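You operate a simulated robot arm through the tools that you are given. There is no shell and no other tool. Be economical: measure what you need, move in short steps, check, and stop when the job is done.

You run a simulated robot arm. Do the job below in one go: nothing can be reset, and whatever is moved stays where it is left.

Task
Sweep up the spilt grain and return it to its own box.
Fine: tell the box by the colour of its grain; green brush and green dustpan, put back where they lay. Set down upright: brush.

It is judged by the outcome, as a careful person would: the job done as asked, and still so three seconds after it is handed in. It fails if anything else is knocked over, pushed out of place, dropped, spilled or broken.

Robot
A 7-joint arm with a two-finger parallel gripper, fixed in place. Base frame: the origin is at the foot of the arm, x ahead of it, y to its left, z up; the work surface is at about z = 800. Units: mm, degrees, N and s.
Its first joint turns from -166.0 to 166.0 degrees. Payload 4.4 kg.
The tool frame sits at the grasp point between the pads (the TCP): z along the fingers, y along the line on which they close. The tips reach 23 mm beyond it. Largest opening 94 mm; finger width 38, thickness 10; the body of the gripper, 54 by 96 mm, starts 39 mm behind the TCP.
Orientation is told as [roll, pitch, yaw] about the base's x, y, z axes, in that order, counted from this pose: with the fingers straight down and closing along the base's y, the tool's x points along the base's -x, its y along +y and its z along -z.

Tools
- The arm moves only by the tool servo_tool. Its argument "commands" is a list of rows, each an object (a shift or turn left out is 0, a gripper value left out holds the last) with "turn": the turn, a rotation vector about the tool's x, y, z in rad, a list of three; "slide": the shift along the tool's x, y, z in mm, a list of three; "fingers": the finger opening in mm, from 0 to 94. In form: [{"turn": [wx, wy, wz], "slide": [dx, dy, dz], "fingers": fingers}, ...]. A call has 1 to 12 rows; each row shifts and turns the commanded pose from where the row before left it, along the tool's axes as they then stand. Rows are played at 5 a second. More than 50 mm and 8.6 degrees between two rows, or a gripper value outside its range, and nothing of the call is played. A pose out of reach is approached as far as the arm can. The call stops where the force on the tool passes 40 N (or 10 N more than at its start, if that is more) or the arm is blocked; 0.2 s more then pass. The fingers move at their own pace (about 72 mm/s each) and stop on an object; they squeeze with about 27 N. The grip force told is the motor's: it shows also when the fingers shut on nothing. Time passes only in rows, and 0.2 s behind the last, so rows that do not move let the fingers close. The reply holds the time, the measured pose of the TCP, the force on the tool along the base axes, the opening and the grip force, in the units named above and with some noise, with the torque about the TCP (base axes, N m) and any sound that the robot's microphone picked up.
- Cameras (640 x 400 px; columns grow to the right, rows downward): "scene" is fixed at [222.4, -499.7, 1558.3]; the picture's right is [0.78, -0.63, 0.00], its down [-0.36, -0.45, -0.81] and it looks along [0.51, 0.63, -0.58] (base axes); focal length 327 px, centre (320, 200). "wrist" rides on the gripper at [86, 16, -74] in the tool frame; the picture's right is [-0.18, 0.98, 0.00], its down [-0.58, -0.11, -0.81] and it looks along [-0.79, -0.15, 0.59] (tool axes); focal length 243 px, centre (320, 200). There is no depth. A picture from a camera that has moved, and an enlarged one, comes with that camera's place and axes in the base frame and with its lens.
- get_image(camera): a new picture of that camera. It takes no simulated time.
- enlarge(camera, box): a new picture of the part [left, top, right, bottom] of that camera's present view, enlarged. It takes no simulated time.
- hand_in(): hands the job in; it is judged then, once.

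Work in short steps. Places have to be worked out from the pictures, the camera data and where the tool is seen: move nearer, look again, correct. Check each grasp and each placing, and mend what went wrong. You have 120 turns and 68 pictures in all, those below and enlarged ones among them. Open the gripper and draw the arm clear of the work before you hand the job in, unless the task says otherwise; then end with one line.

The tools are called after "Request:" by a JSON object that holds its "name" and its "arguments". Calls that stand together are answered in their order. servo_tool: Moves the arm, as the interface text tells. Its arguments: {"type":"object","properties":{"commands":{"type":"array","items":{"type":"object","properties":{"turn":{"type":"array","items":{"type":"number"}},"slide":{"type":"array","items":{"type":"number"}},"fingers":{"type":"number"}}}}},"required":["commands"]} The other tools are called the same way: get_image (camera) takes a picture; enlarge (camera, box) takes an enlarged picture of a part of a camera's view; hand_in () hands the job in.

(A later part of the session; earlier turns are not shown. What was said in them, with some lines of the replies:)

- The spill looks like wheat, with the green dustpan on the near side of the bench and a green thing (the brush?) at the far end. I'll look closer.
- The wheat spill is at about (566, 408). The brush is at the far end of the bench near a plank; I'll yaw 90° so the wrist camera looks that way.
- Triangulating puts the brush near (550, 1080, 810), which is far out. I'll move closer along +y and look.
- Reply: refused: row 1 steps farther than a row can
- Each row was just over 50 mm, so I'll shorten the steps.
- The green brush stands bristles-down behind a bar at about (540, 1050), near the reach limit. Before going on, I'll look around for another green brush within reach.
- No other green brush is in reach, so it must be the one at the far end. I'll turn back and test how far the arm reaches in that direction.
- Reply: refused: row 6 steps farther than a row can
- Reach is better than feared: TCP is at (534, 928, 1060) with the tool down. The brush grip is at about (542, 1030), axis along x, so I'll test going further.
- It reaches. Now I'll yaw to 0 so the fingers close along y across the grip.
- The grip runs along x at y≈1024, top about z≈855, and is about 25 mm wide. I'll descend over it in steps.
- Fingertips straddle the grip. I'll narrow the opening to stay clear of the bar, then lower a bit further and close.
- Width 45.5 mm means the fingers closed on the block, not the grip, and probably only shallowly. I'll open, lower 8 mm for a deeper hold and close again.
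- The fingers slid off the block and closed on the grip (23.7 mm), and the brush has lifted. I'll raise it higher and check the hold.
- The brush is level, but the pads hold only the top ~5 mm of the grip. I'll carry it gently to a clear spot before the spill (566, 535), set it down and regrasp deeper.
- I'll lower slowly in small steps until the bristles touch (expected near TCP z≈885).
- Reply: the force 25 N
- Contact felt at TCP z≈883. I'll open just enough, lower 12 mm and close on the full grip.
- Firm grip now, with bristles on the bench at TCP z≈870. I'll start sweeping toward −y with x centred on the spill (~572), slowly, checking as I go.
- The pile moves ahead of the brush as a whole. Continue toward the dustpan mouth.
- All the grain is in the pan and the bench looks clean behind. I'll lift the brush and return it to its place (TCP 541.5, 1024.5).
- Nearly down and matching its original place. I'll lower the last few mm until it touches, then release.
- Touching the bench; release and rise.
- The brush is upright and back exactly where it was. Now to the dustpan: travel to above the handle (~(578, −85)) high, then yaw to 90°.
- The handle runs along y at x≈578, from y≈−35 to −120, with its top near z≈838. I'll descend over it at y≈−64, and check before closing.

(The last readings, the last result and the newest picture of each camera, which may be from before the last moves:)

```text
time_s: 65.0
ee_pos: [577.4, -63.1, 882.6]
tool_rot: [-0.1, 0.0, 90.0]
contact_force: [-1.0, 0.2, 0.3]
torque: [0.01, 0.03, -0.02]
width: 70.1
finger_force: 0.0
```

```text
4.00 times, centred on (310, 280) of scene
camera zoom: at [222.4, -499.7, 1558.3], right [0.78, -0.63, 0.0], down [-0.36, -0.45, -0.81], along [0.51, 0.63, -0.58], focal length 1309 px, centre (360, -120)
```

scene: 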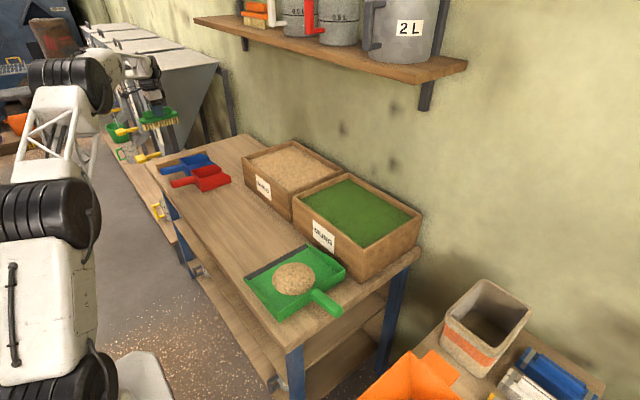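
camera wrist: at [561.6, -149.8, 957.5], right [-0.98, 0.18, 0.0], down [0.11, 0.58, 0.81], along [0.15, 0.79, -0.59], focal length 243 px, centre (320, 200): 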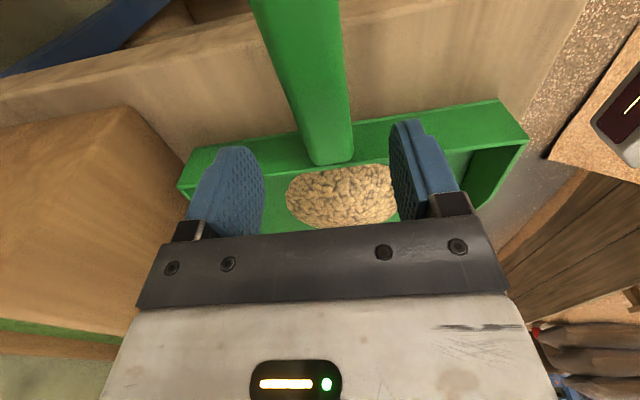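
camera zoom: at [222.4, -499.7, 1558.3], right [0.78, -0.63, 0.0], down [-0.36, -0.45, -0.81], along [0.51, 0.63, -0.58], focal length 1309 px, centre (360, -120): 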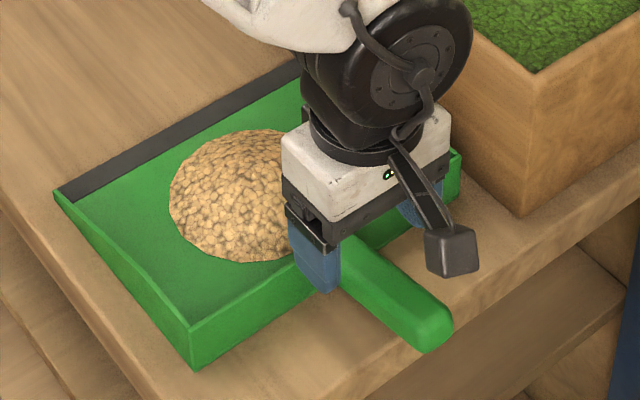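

Request:
{"name": "servo_tool", "arguments": {"commands": [{"slide": [1, 0, 20]}, {"slide": [0, 0, 20]}, {"slide": [0, 0, 8]}, {"slide": [0, 0, 4]}]}}

Request:
{"name": "servo_tool", "arguments": {"commands": [{"fingers": 0}, {}, {}, {}]}}

Request:
{"name": "enlarge", "arguments": {"camera": "scene", "box": [230, 230, 390, 330]}}

```text
time_s: 66.0
ee_pos: [578.1, -62.9, 829.0]
tool_rot: [0.1, -0.1, 90.1]
contact_force: [-0.3, -0.9, -0.3]
torque: [-0.01, 0.0, -0.02]
width: 70.0
finger_force: 0.0
```

```text
time_s: 67.0
ee_pos: [580.0, -62.9, 828.4]
tool_rot: [0.0, -0.1, 90.0]
contact_force: [0.0, -0.2, 0.7]
torque: [-0.01, 0.07, 0.13]
width: 30.0
finger_force: 26.6
```

```text
4.00 times, centred on (310, 280) of scene
camera zoom: at [222.4, -499.7, 1558.3], right [0.78, -0.63, 0.0], down [-0.36, -0.45, -0.81], along [0.51, 0.63, -0.58], focal length 1309 px, centre (360, -120)
```

zoom: 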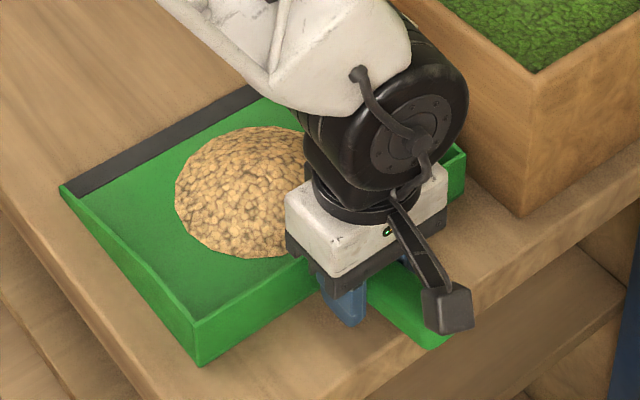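

Held at 30 mm; the pan aligned itself to the fingers (shifted a few mm, which I'll correct on return). I'll lift slightly and check for drooping.

Request:
{"name": "servo_tool", "arguments": {"commands": [{"slide": [0, 0, -5]}, {"slide": [0, 0, -10]}, {"slide": [0, 0, -15]}, {}]}}

Request:
{"name": "enlarge", "arguments": {"camera": "scene", "box": [230, 230, 390, 330]}}

```text
time_s: 68.0
ee_pos: [577.3, -62.6, 859.0]
tool_rot: [0.0, 0.0, 90.1]
contact_force: [-1.0, -0.7, -2.7]
torque: [-0.22, 0.0, 0.0]
width: 29.7
finger_force: 27.0
```

```text
4.00 times, centred on (310, 280) of scene
camera zoom: at [222.4, -499.7, 1558.3], right [0.78, -0.63, 0.0], down [-0.36, -0.45, -0.81], along [0.51, 0.63, -0.58], focal length 1309 px, centre (360, -120)
```

zoom: 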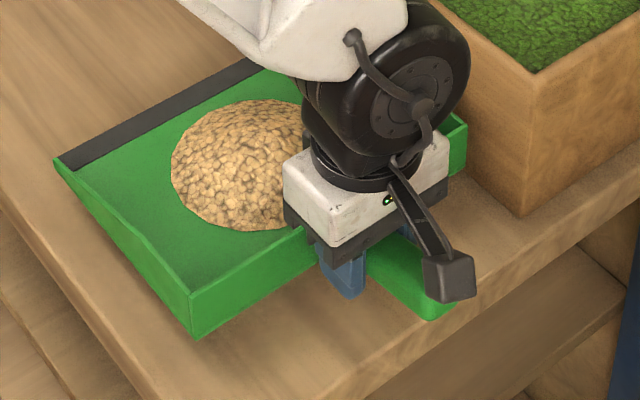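

Pan hangs level and light. I'll lift it, tilt the lip up slightly, then carry it in +y to the wheat box.

Request:
{"name": "servo_tool", "arguments": {"commands": [{"slide": [0, 0, -20]}, {"slide": [0, 0, -30]}, {"slide": [0, 0, -30]}, {"slide": [0, 0, -30]}, {"slide": [0, 0, -30], "turn": [0, -0.04, 0]}, {"turn": [0, -0.04, 0]}, {"slide": [-15, 3, 0]}, {"slide": [-25, 5, 0]}, {"slide": [-30, 5, 0]}, {"slide": [-30, 5, 0]}, {"slide": [-30, 5, 0]}, {"slide": [-30, 5, 0]}]}}

Request:
{"name": "get_image", "arguments": {"camera": "scene"}}

```text
time_s: 70.6
ee_pos: [548.4, 96.5, 1009.8]
tool_rot: [0.0, -4.5, 89.9]
contact_force: [0.2, 0.0, -2.1]
torque: [-0.18, 0.02, -0.01]
width: 29.8
finger_force: 27.2
```

```text
27 pictures are left
```

scene: 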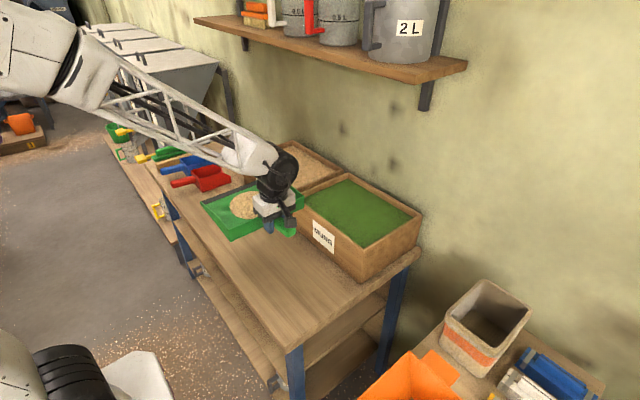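

Request:
{"name": "servo_tool", "arguments": {"commands": [{"slide": [-30, 3, 0]}, {"slide": [-32, 3, 0]}, {"slide": [-32, 3, 0]}, {"slide": [-32, 3, 0]}, {"slide": [-32, 3, 0]}, {"slide": [-32, 3, 0]}, {"slide": [-32, 3, 0]}, {"slide": [-32, 3, 0]}, {"slide": [-32, 3, 0]}, {"slide": [-32, 3, 0]}, {"slide": [-25, 0, 0]}, {}]}}

Request:
{"name": "get_image", "arguments": {"camera": "scene"}}

```text
time_s: 73.2
ee_pos: [521.0, 437.5, 1038.1]
tool_rot: [0.0, -4.6, 90.1]
contact_force: [0.0, -0.4, -3.0]
torque: [-0.15, -0.01, -0.02]
width: 29.7
finger_force: 26.7
```

```text
26 pictures are left
```

scene: 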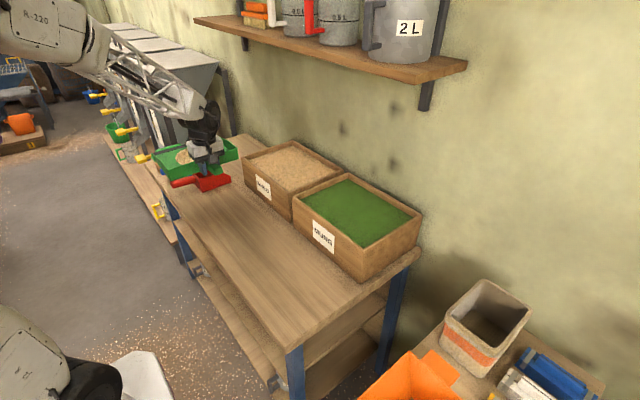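

Now rotate the pan −90° about the vertical so the lip faces +x over the wheat box.

Request:
{"name": "servo_tool", "arguments": {"commands": [{"turn": [0.0105, 0, 0.1306]}, {"turn": [0.0105, 0, 0.1306]}, {"turn": [0.0105, 0, 0.1306]}, {"turn": [0.0105, 0, 0.1306]}, {"turn": [0.0105, 0, 0.1306]}, {"turn": [0.0105, 0, 0.1306]}, {"turn": [0.0105, 0, 0.1306]}, {"turn": [0.0105, 0, 0.1306]}, {"turn": [0.0105, 0, 0.1306]}, {"turn": [0.0105, 0, 0.1306]}, {"turn": [0.0105, 0, 0.1306]}, {"turn": [0.0105, 0, 0.1306]}]}}

Request:
{"name": "get_image", "arguments": {"camera": "wrist"}}

Request:
{"name": "enlarge", "arguments": {"camera": "scene", "box": [150, 90, 390, 240]}}

```text
time_s: 75.8
ee_pos: [518.3, 438.0, 1038.3]
tool_rot: [0.0, -4.6, -0.1]
contact_force: [-0.6, 0.4, -3.1]
torque: [0.0, 0.21, 0.03]
width: 29.6
finger_force: 27.4
```

```text
25 pictures are left
camera wrist: at [426.9, 455.6, 1106.2], right [0.19, 0.98, 0.01], down [0.52, -0.11, 0.85], along [0.84, -0.15, -0.53], focal length 243 px, centre (320, 200)
```

wrist: 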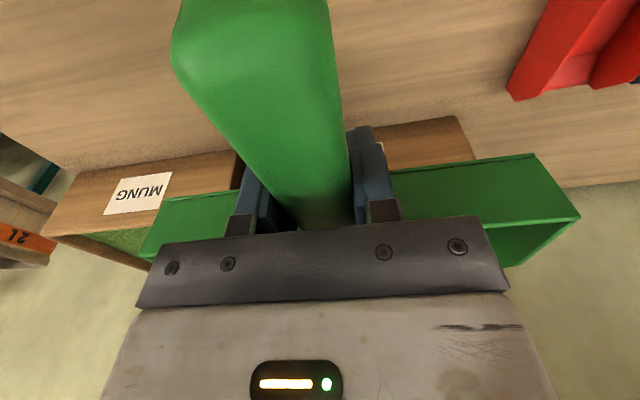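

```text
2.67 times, centred on (270, 165) of scene
camera zoom: at [222.4, -499.7, 1558.3], right [0.78, -0.63, 0.0], down [-0.36, -0.45, -0.81], along [0.51, 0.63, -0.58], focal length 873 px, centre (453, 293)
```

zoom: 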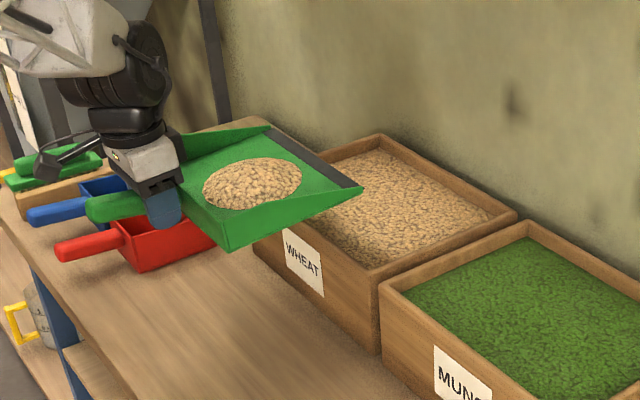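

The lip is over the wheat box. I'll move further in (TCP to ~(600, 438, 1098)), then begin tilting nose-down.

Request:
{"name": "servo_tool", "arguments": {"commands": [{"slide": [-14, 0, -9]}, {"slide": [-15, 0, -9]}, {"slide": [-15, 0, -9]}, {"slide": [-15, 0, -9]}, {"slide": [-15, 0, -9]}, {"slide": [-13, 0, -8]}, {}]}}

Request:
{"name": "servo_tool", "arguments": {"commands": [{"slide": [-8.5, 0, -5.3], "turn": [0, 0.125, 0]}, {"slide": [-7.7, 0, -6.4], "turn": [0, 0.125, 0]}, {"slide": [-6.9, 0, -7.3], "turn": [0, 0.125, 0]}, {"slide": [-5.9, 0, -8.1], "turn": [0, 0.125, 0]}, {}]}}

Request:
{"name": "enlarge", "arguments": {"camera": "scene", "box": [150, 40, 390, 190]}}

```text
time_s: 77.4
ee_pos: [602.2, 437.3, 1098.7]
tool_rot: [0.1, -4.6, 0.0]
contact_force: [-0.1, -0.6, -2.4]
torque: [0.0, 0.18, -0.01]
width: 29.9
finger_force: 27.3
```

```text
time_s: 78.6
ee_pos: [633.3, 439.1, 1123.7]
tool_rot: [0.0, 24.0, 0.0]
contact_force: [0.0, 0.2, -2.6]
torque: [0.02, 0.15, 0.02]
width: 29.8
finger_force: 27.2
```

```text
2.67 times, centred on (270, 115) of scene
camera zoom: at [222.4, -499.7, 1558.3], right [0.78, -0.63, 0.0], down [-0.36, -0.45, -0.81], along [0.51, 0.63, -0.58], focal length 873 px, centre (453, 427)
```

zoom: 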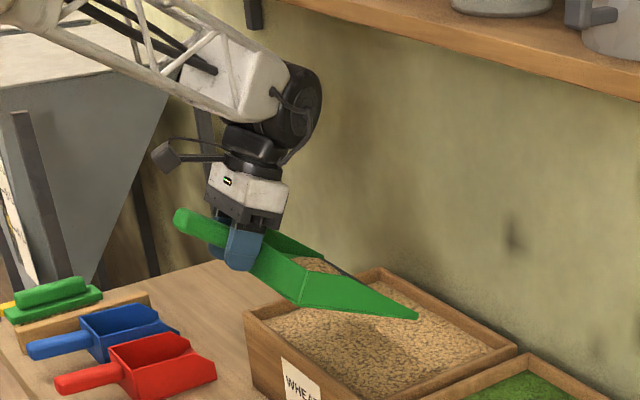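

Everything is over the wheat box and clear of the shelf. Continue tilting.

Request:
{"name": "servo_tool", "arguments": {"commands": [{"slide": [-4.9, 0, -8.7], "turn": [0, 0.125, 0]}, {"slide": [-3.7, 0, -9.3], "turn": [0, 0.125, 0]}, {"slide": [-2.5, 0, -9.7], "turn": [0, 0.125, 0]}, {}, {}, {}]}}

Request:
{"name": "enlarge", "arguments": {"camera": "scene", "box": [150, 40, 390, 190]}}

```text
time_s: 80.0
ee_pos: [657.6, 437.3, 1141.0]
tool_rot: [0.0, 45.7, 0.0]
contact_force: [-0.5, -0.2, -1.9]
torque: [0.01, 0.09, 0.03]
width: 29.8
finger_force: 27.3
```

```text
2.67 times, centred on (270, 115) of scene
camera zoom: at [222.4, -499.7, 1558.3], right [0.78, -0.63, 0.0], down [-0.36, -0.45, -0.81], along [0.51, 0.63, -0.58], focal length 873 px, centre (453, 427)
```

zoom: 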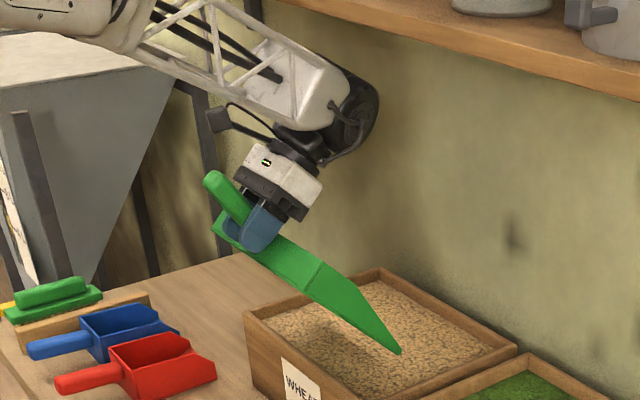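

I can't see inside the pan. I'll tilt to 60° to make sure it empties, keeping the lip over the box, and wait a moment.

Request:
{"name": "servo_tool", "arguments": {"commands": [{"slide": [-6.9, 0, -21.3], "turn": [0, 0.125, 0]}, {"slide": [-4.1, 0, -21.9], "turn": [0, 0.125, 0]}, {}, {}, {}, {}]}}

Request:
{"name": "get_image", "arguments": {"camera": "scene"}}

```text
time_s: 81.4
ee_pos: [678.1, 429.7, 1162.7]
tool_rot: [0.1, 58.6, 0.0]
contact_force: [-0.5, 0.2, -1.6]
torque: [0.01, 0.08, 0.0]
width: 29.8
finger_force: 26.9
out of reach, approached as far as the arm can: row 2
```

```text
21 pictures are left
```

scene: 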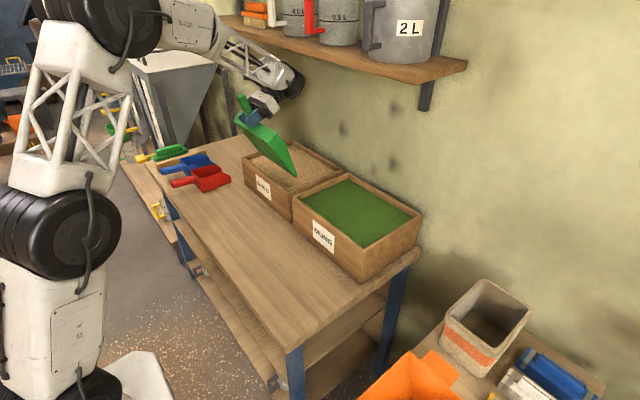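

Reached the tilt limit (~59°), which is plenty. Tilt back to level and check inside the pan.

Request:
{"name": "servo_tool", "arguments": {"commands": [{"turn": [0, -0.125, 0]}, {"turn": [0, -0.125, 0]}, {"turn": [0, -0.125, 0]}, {"turn": [0, -0.125, 0]}, {"turn": [0, -0.125, 0]}, {"turn": [0, -0.125, 0]}, {"turn": [0, -0.125, 0]}, {"turn": [0, -0.125, 0]}, {}]}}

Request:
{"name": "enlarge", "arguments": {"camera": "scene", "box": [190, 60, 382, 180]}}

```text
time_s: 83.4
ee_pos: [677.9, 429.2, 1162.6]
tool_rot: [0.0, 2.4, 0.0]
contact_force: [-0.3, 0.1, -2.0]
torque: [0.01, 0.13, 0.01]
width: 29.7
finger_force: 27.4
```

```text
3.33 times, centred on (286, 120) of scene
camera zoom: at [222.4, -499.7, 1558.3], right [0.78, -0.63, 0.0], down [-0.36, -0.45, -0.81], along [0.51, 0.63, -0.58], focal length 1091 px, centre (433, 467)
```

zoom: 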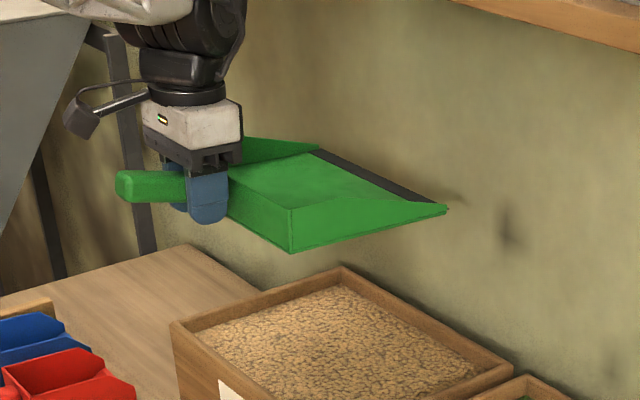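

The pan is empty. I'll level it, back it away in −x, and yaw it back.

Request:
{"name": "servo_tool", "arguments": {"commands": [{"slide": [20, 0, 0], "turn": [0, -0.042, 0]}, {"slide": [35, 0, 0]}, {"slide": [35, 0, 0]}, {"slide": [35, 0, 0]}, {"slide": [25, 0, 0]}]}}

Request:
{"name": "servo_tool", "arguments": {"commands": [{"turn": [0, 0, -0.1326]}, {"turn": [0, 0, -0.1326]}, {"turn": [0, 0, -0.1326]}, {"turn": [0, 0, -0.1326]}, {"turn": [0, 0, -0.1326]}, {"turn": [0, 0, -0.1326]}, {"turn": [0, 0, -0.1326]}, {"turn": [0, 0, -0.1326]}, {"turn": [0, 0, -0.1326]}, {"turn": [0, 0, -0.1326]}, {"turn": [0, 0, -0.1326]}, {"turn": [0, 0, -0.1326]}]}}

```text
time_s: 84.6
ee_pos: [526.4, 431.8, 1163.8]
tool_rot: [0.0, 0.2, 0.0]
contact_force: [-1.2, 0.1, -1.4]
torque: [0.0, 0.12, -0.01]
width: 29.7
finger_force: 26.7
```

```text
time_s: 87.2
ee_pos: [527.6, 429.4, 1164.6]
tool_rot: [0.2, -0.1, 91.4]
contact_force: [-0.8, 0.9, -1.4]
torque: [-0.16, -0.04, -0.03]
width: 30.0
finger_force: 27.1
```

Request:
{"name": "servo_tool", "arguments": {"commands": [{"slide": [41, -3.2, 10]}, {"slide": [41, -3.2, 15]}, {"slide": [41, -3.2, 15]}, {"slide": [41, -3.2, 15]}, {"slide": [41, -3.2, 15]}, {"slide": [41, -3.2, 15]}, {"slide": [41, -3.2, 20]}, {"slide": [41, -3.2, 20]}, {"slide": [41, -3.2, 25]}, {"slide": [41, -3.2, 25]}, {"slide": [41, -3.2, 25]}, {"slide": [41, -3.2, 25]}]}}

Request:
{"name": "servo_tool", "arguments": {"commands": [{"slide": [0, 0, 25]}, {"slide": [0, 0, 25]}, {"slide": [0, 0, 25]}, {}]}}

Request:
{"name": "enlarge", "arguments": {"camera": "scene", "box": [230, 230, 390, 330]}}

```text
time_s: 89.8
ee_pos: [575.0, -60.9, 938.0]
tool_rot: [0.3, -0.1, 91.2]
contact_force: [-0.3, 0.0, -2.0]
torque: [-0.1, -0.02, 0.01]
width: 30.0
finger_force: 26.6
```

```text
time_s: 90.8
ee_pos: [576.5, -60.8, 863.7]
tool_rot: [0.3, 0.0, 91.2]
contact_force: [-0.1, -0.2, -1.6]
torque: [-0.12, 0.0, -0.01]
width: 29.9
finger_force: 27.1
```

```text
4.00 times, centred on (310, 280) of scene
camera zoom: at [222.4, -499.7, 1558.3], right [0.78, -0.63, 0.0], down [-0.36, -0.45, -0.81], along [0.51, 0.63, -0.58], focal length 1309 px, centre (360, -120)
```

zoom: 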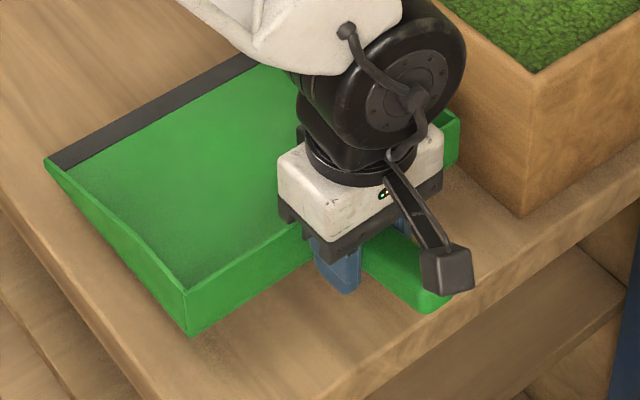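

The pan is nearly at its original place; comparing corners, it needs about 1 mm −x and 2 mm −y. Adjust and lower.

Request:
{"name": "servo_tool", "arguments": {"commands": [{"slide": [2.3, 1, 10]}, {"slide": [0, 0, 10]}, {"slide": [0, 0, 8]}, {"slide": [0, 0, 4]}, {}]}}

Request:
{"name": "enlarge", "arguments": {"camera": "scene", "box": [230, 230, 390, 330]}}

```text
time_s: 92.0
ee_pos: [573.5, -63.7, 831.2]
tool_rot: [0.2, 0.0, 91.2]
contact_force: [-0.5, -0.4, -1.2]
torque: [-0.1, -0.01, -0.02]
width: 29.7
finger_force: 27.3
```

```text
4.00 times, centred on (310, 280) of scene
camera zoom: at [222.4, -499.7, 1558.3], right [0.78, -0.63, 0.0], down [-0.36, -0.45, -0.81], along [0.51, 0.63, -0.58], focal length 1309 px, centre (360, -120)
```

zoom: 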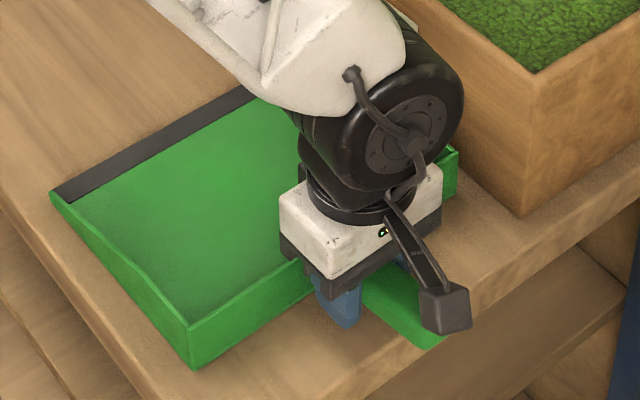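

Request:
{"name": "servo_tool", "arguments": {"commands": [{"slide": [1, -2.5, 0]}, {"slide": [0, 0, 1.5]}, {"slide": [0, 0, 1]}, {}]}}

Request:
{"name": "enlarge", "arguments": {"camera": "scene", "box": [230, 230, 390, 330]}}

```text
time_s: 93.0
ee_pos: [576.9, -65.2, 830.2]
tool_rot: [0.0, 0.0, 91.3]
contact_force: [0.2, -1.2, 1.3]
torque: [0.6, -0.35, -0.07]
width: 29.8
finger_force: 27.0
```

```text
4.00 times, centred on (310, 280) of scene
camera zoom: at [222.4, -499.7, 1558.3], right [0.78, -0.63, 0.0], down [-0.36, -0.45, -0.81], along [0.51, 0.63, -0.58], focal length 1309 px, centre (360, -120)
```

zoom: 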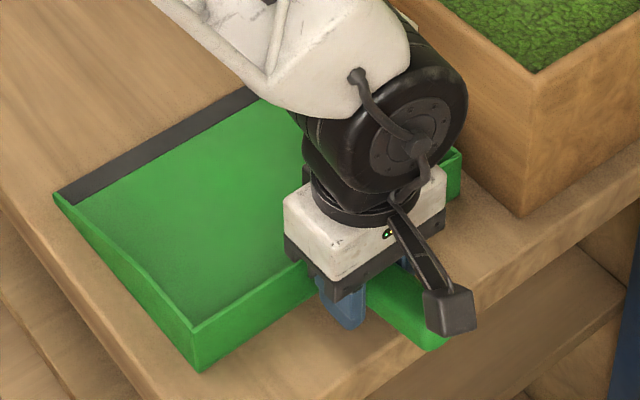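

Position matches within about 1–2 mm and it is touching. Lower one more mm, release and rise.

Request:
{"name": "servo_tool", "arguments": {"commands": [{"slide": [0, 0, 1]}, {}, {"fingers": 50}, {}, {}, {"slide": [0, 0, -10]}, {"slide": [0, 0, -20]}, {"slide": [0, 0, -40]}, {"slide": [0, 0, -40]}, {"slide": [0, 0, -45]}, {"slide": [0, 0, -45]}, {"slide": [0, 0, -45]}]}}

Request:
{"name": "enlarge", "arguments": {"camera": "scene", "box": [230, 230, 390, 330]}}

```text
time_s: 95.6
ee_pos: [576.4, -64.8, 1072.7]
tool_rot: [0.2, -0.1, 91.1]
contact_force: [-0.5, 0.4, 0.3]
torque: [-0.01, -0.02, 0.01]
width: 49.9
finger_force: 0.1
```

```text
4.00 times, centred on (310, 280) of scene
camera zoom: at [222.4, -499.7, 1558.3], right [0.78, -0.63, 0.0], down [-0.36, -0.45, -0.81], along [0.51, 0.63, -0.58], focal length 1309 px, centre (360, -120)
```

zoom: 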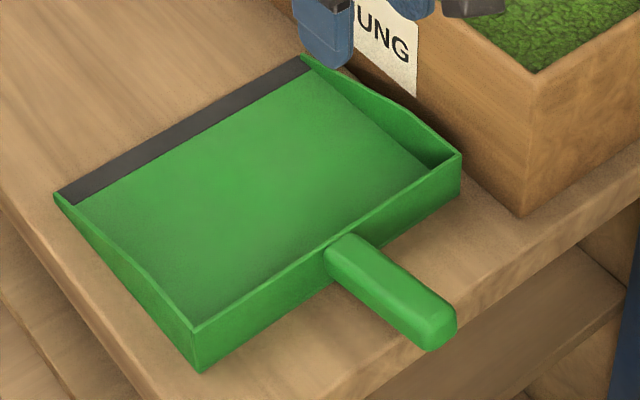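

The dustpan is back as it lay. I'll draw the arm clear and take a final look.

Request:
{"name": "servo_tool", "arguments": {"commands": [{"slide": [0, 20, -40], "fingers": 94}, {"slide": [0, 30, -35]}, {"slide": [0, 30, -35]}, {"slide": [0, 30, -35]}, {"slide": [0, 30, -35]}, {"slide": [0, 30, -30]}]}}

Request:
{"name": "get_image", "arguments": {"camera": "scene"}}

Request:
{"name": "enlarge", "arguments": {"camera": "scene", "box": [140, 130, 332, 250]}}

```text
time_s: 97.0
ee_pos: [407.9, -68.3, 1282.4]
tool_rot: [0.1, 0.0, 91.3]
contact_force: [-0.6, 0.3, -0.1]
torque: [0.02, -0.05, 0.0]
width: 94.0
finger_force: 0.1
```

```text
15 pictures are left
```

scene: 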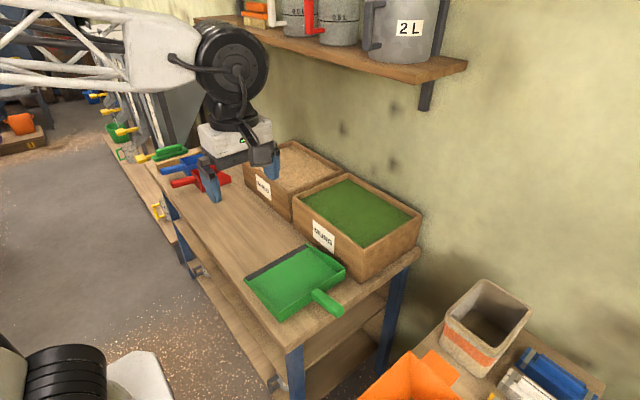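

```text
3.33 times, centred on (236, 190) of scene
camera zoom: at [222.4, -499.7, 1558.3], right [0.78, -0.63, 0.0], down [-0.36, -0.45, -0.81], along [0.51, 0.63, -0.58], focal length 1091 px, centre (600, 233)
```

zoom: 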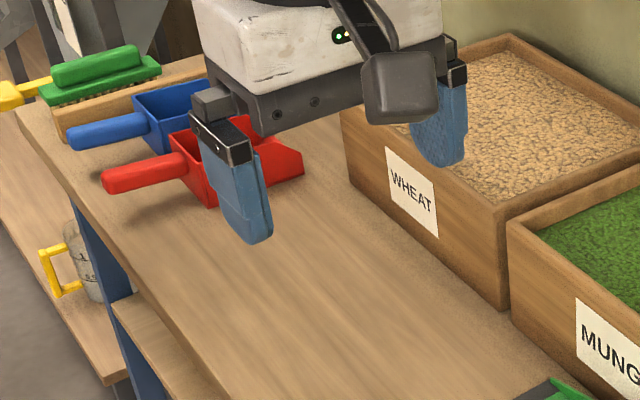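

The bench is clean, the brush is upright and in place, the pan is in place, and the arm is clear with the gripper open. Handing in.

Request:
{"name": "hand_in", "arguments": {}}

```text
The job is handed in.
```

I swept up the spilt wheat and poured it into the wheat box. The green brush stands upright where it was and the green dustpan lies within about 2 mm of its old place.
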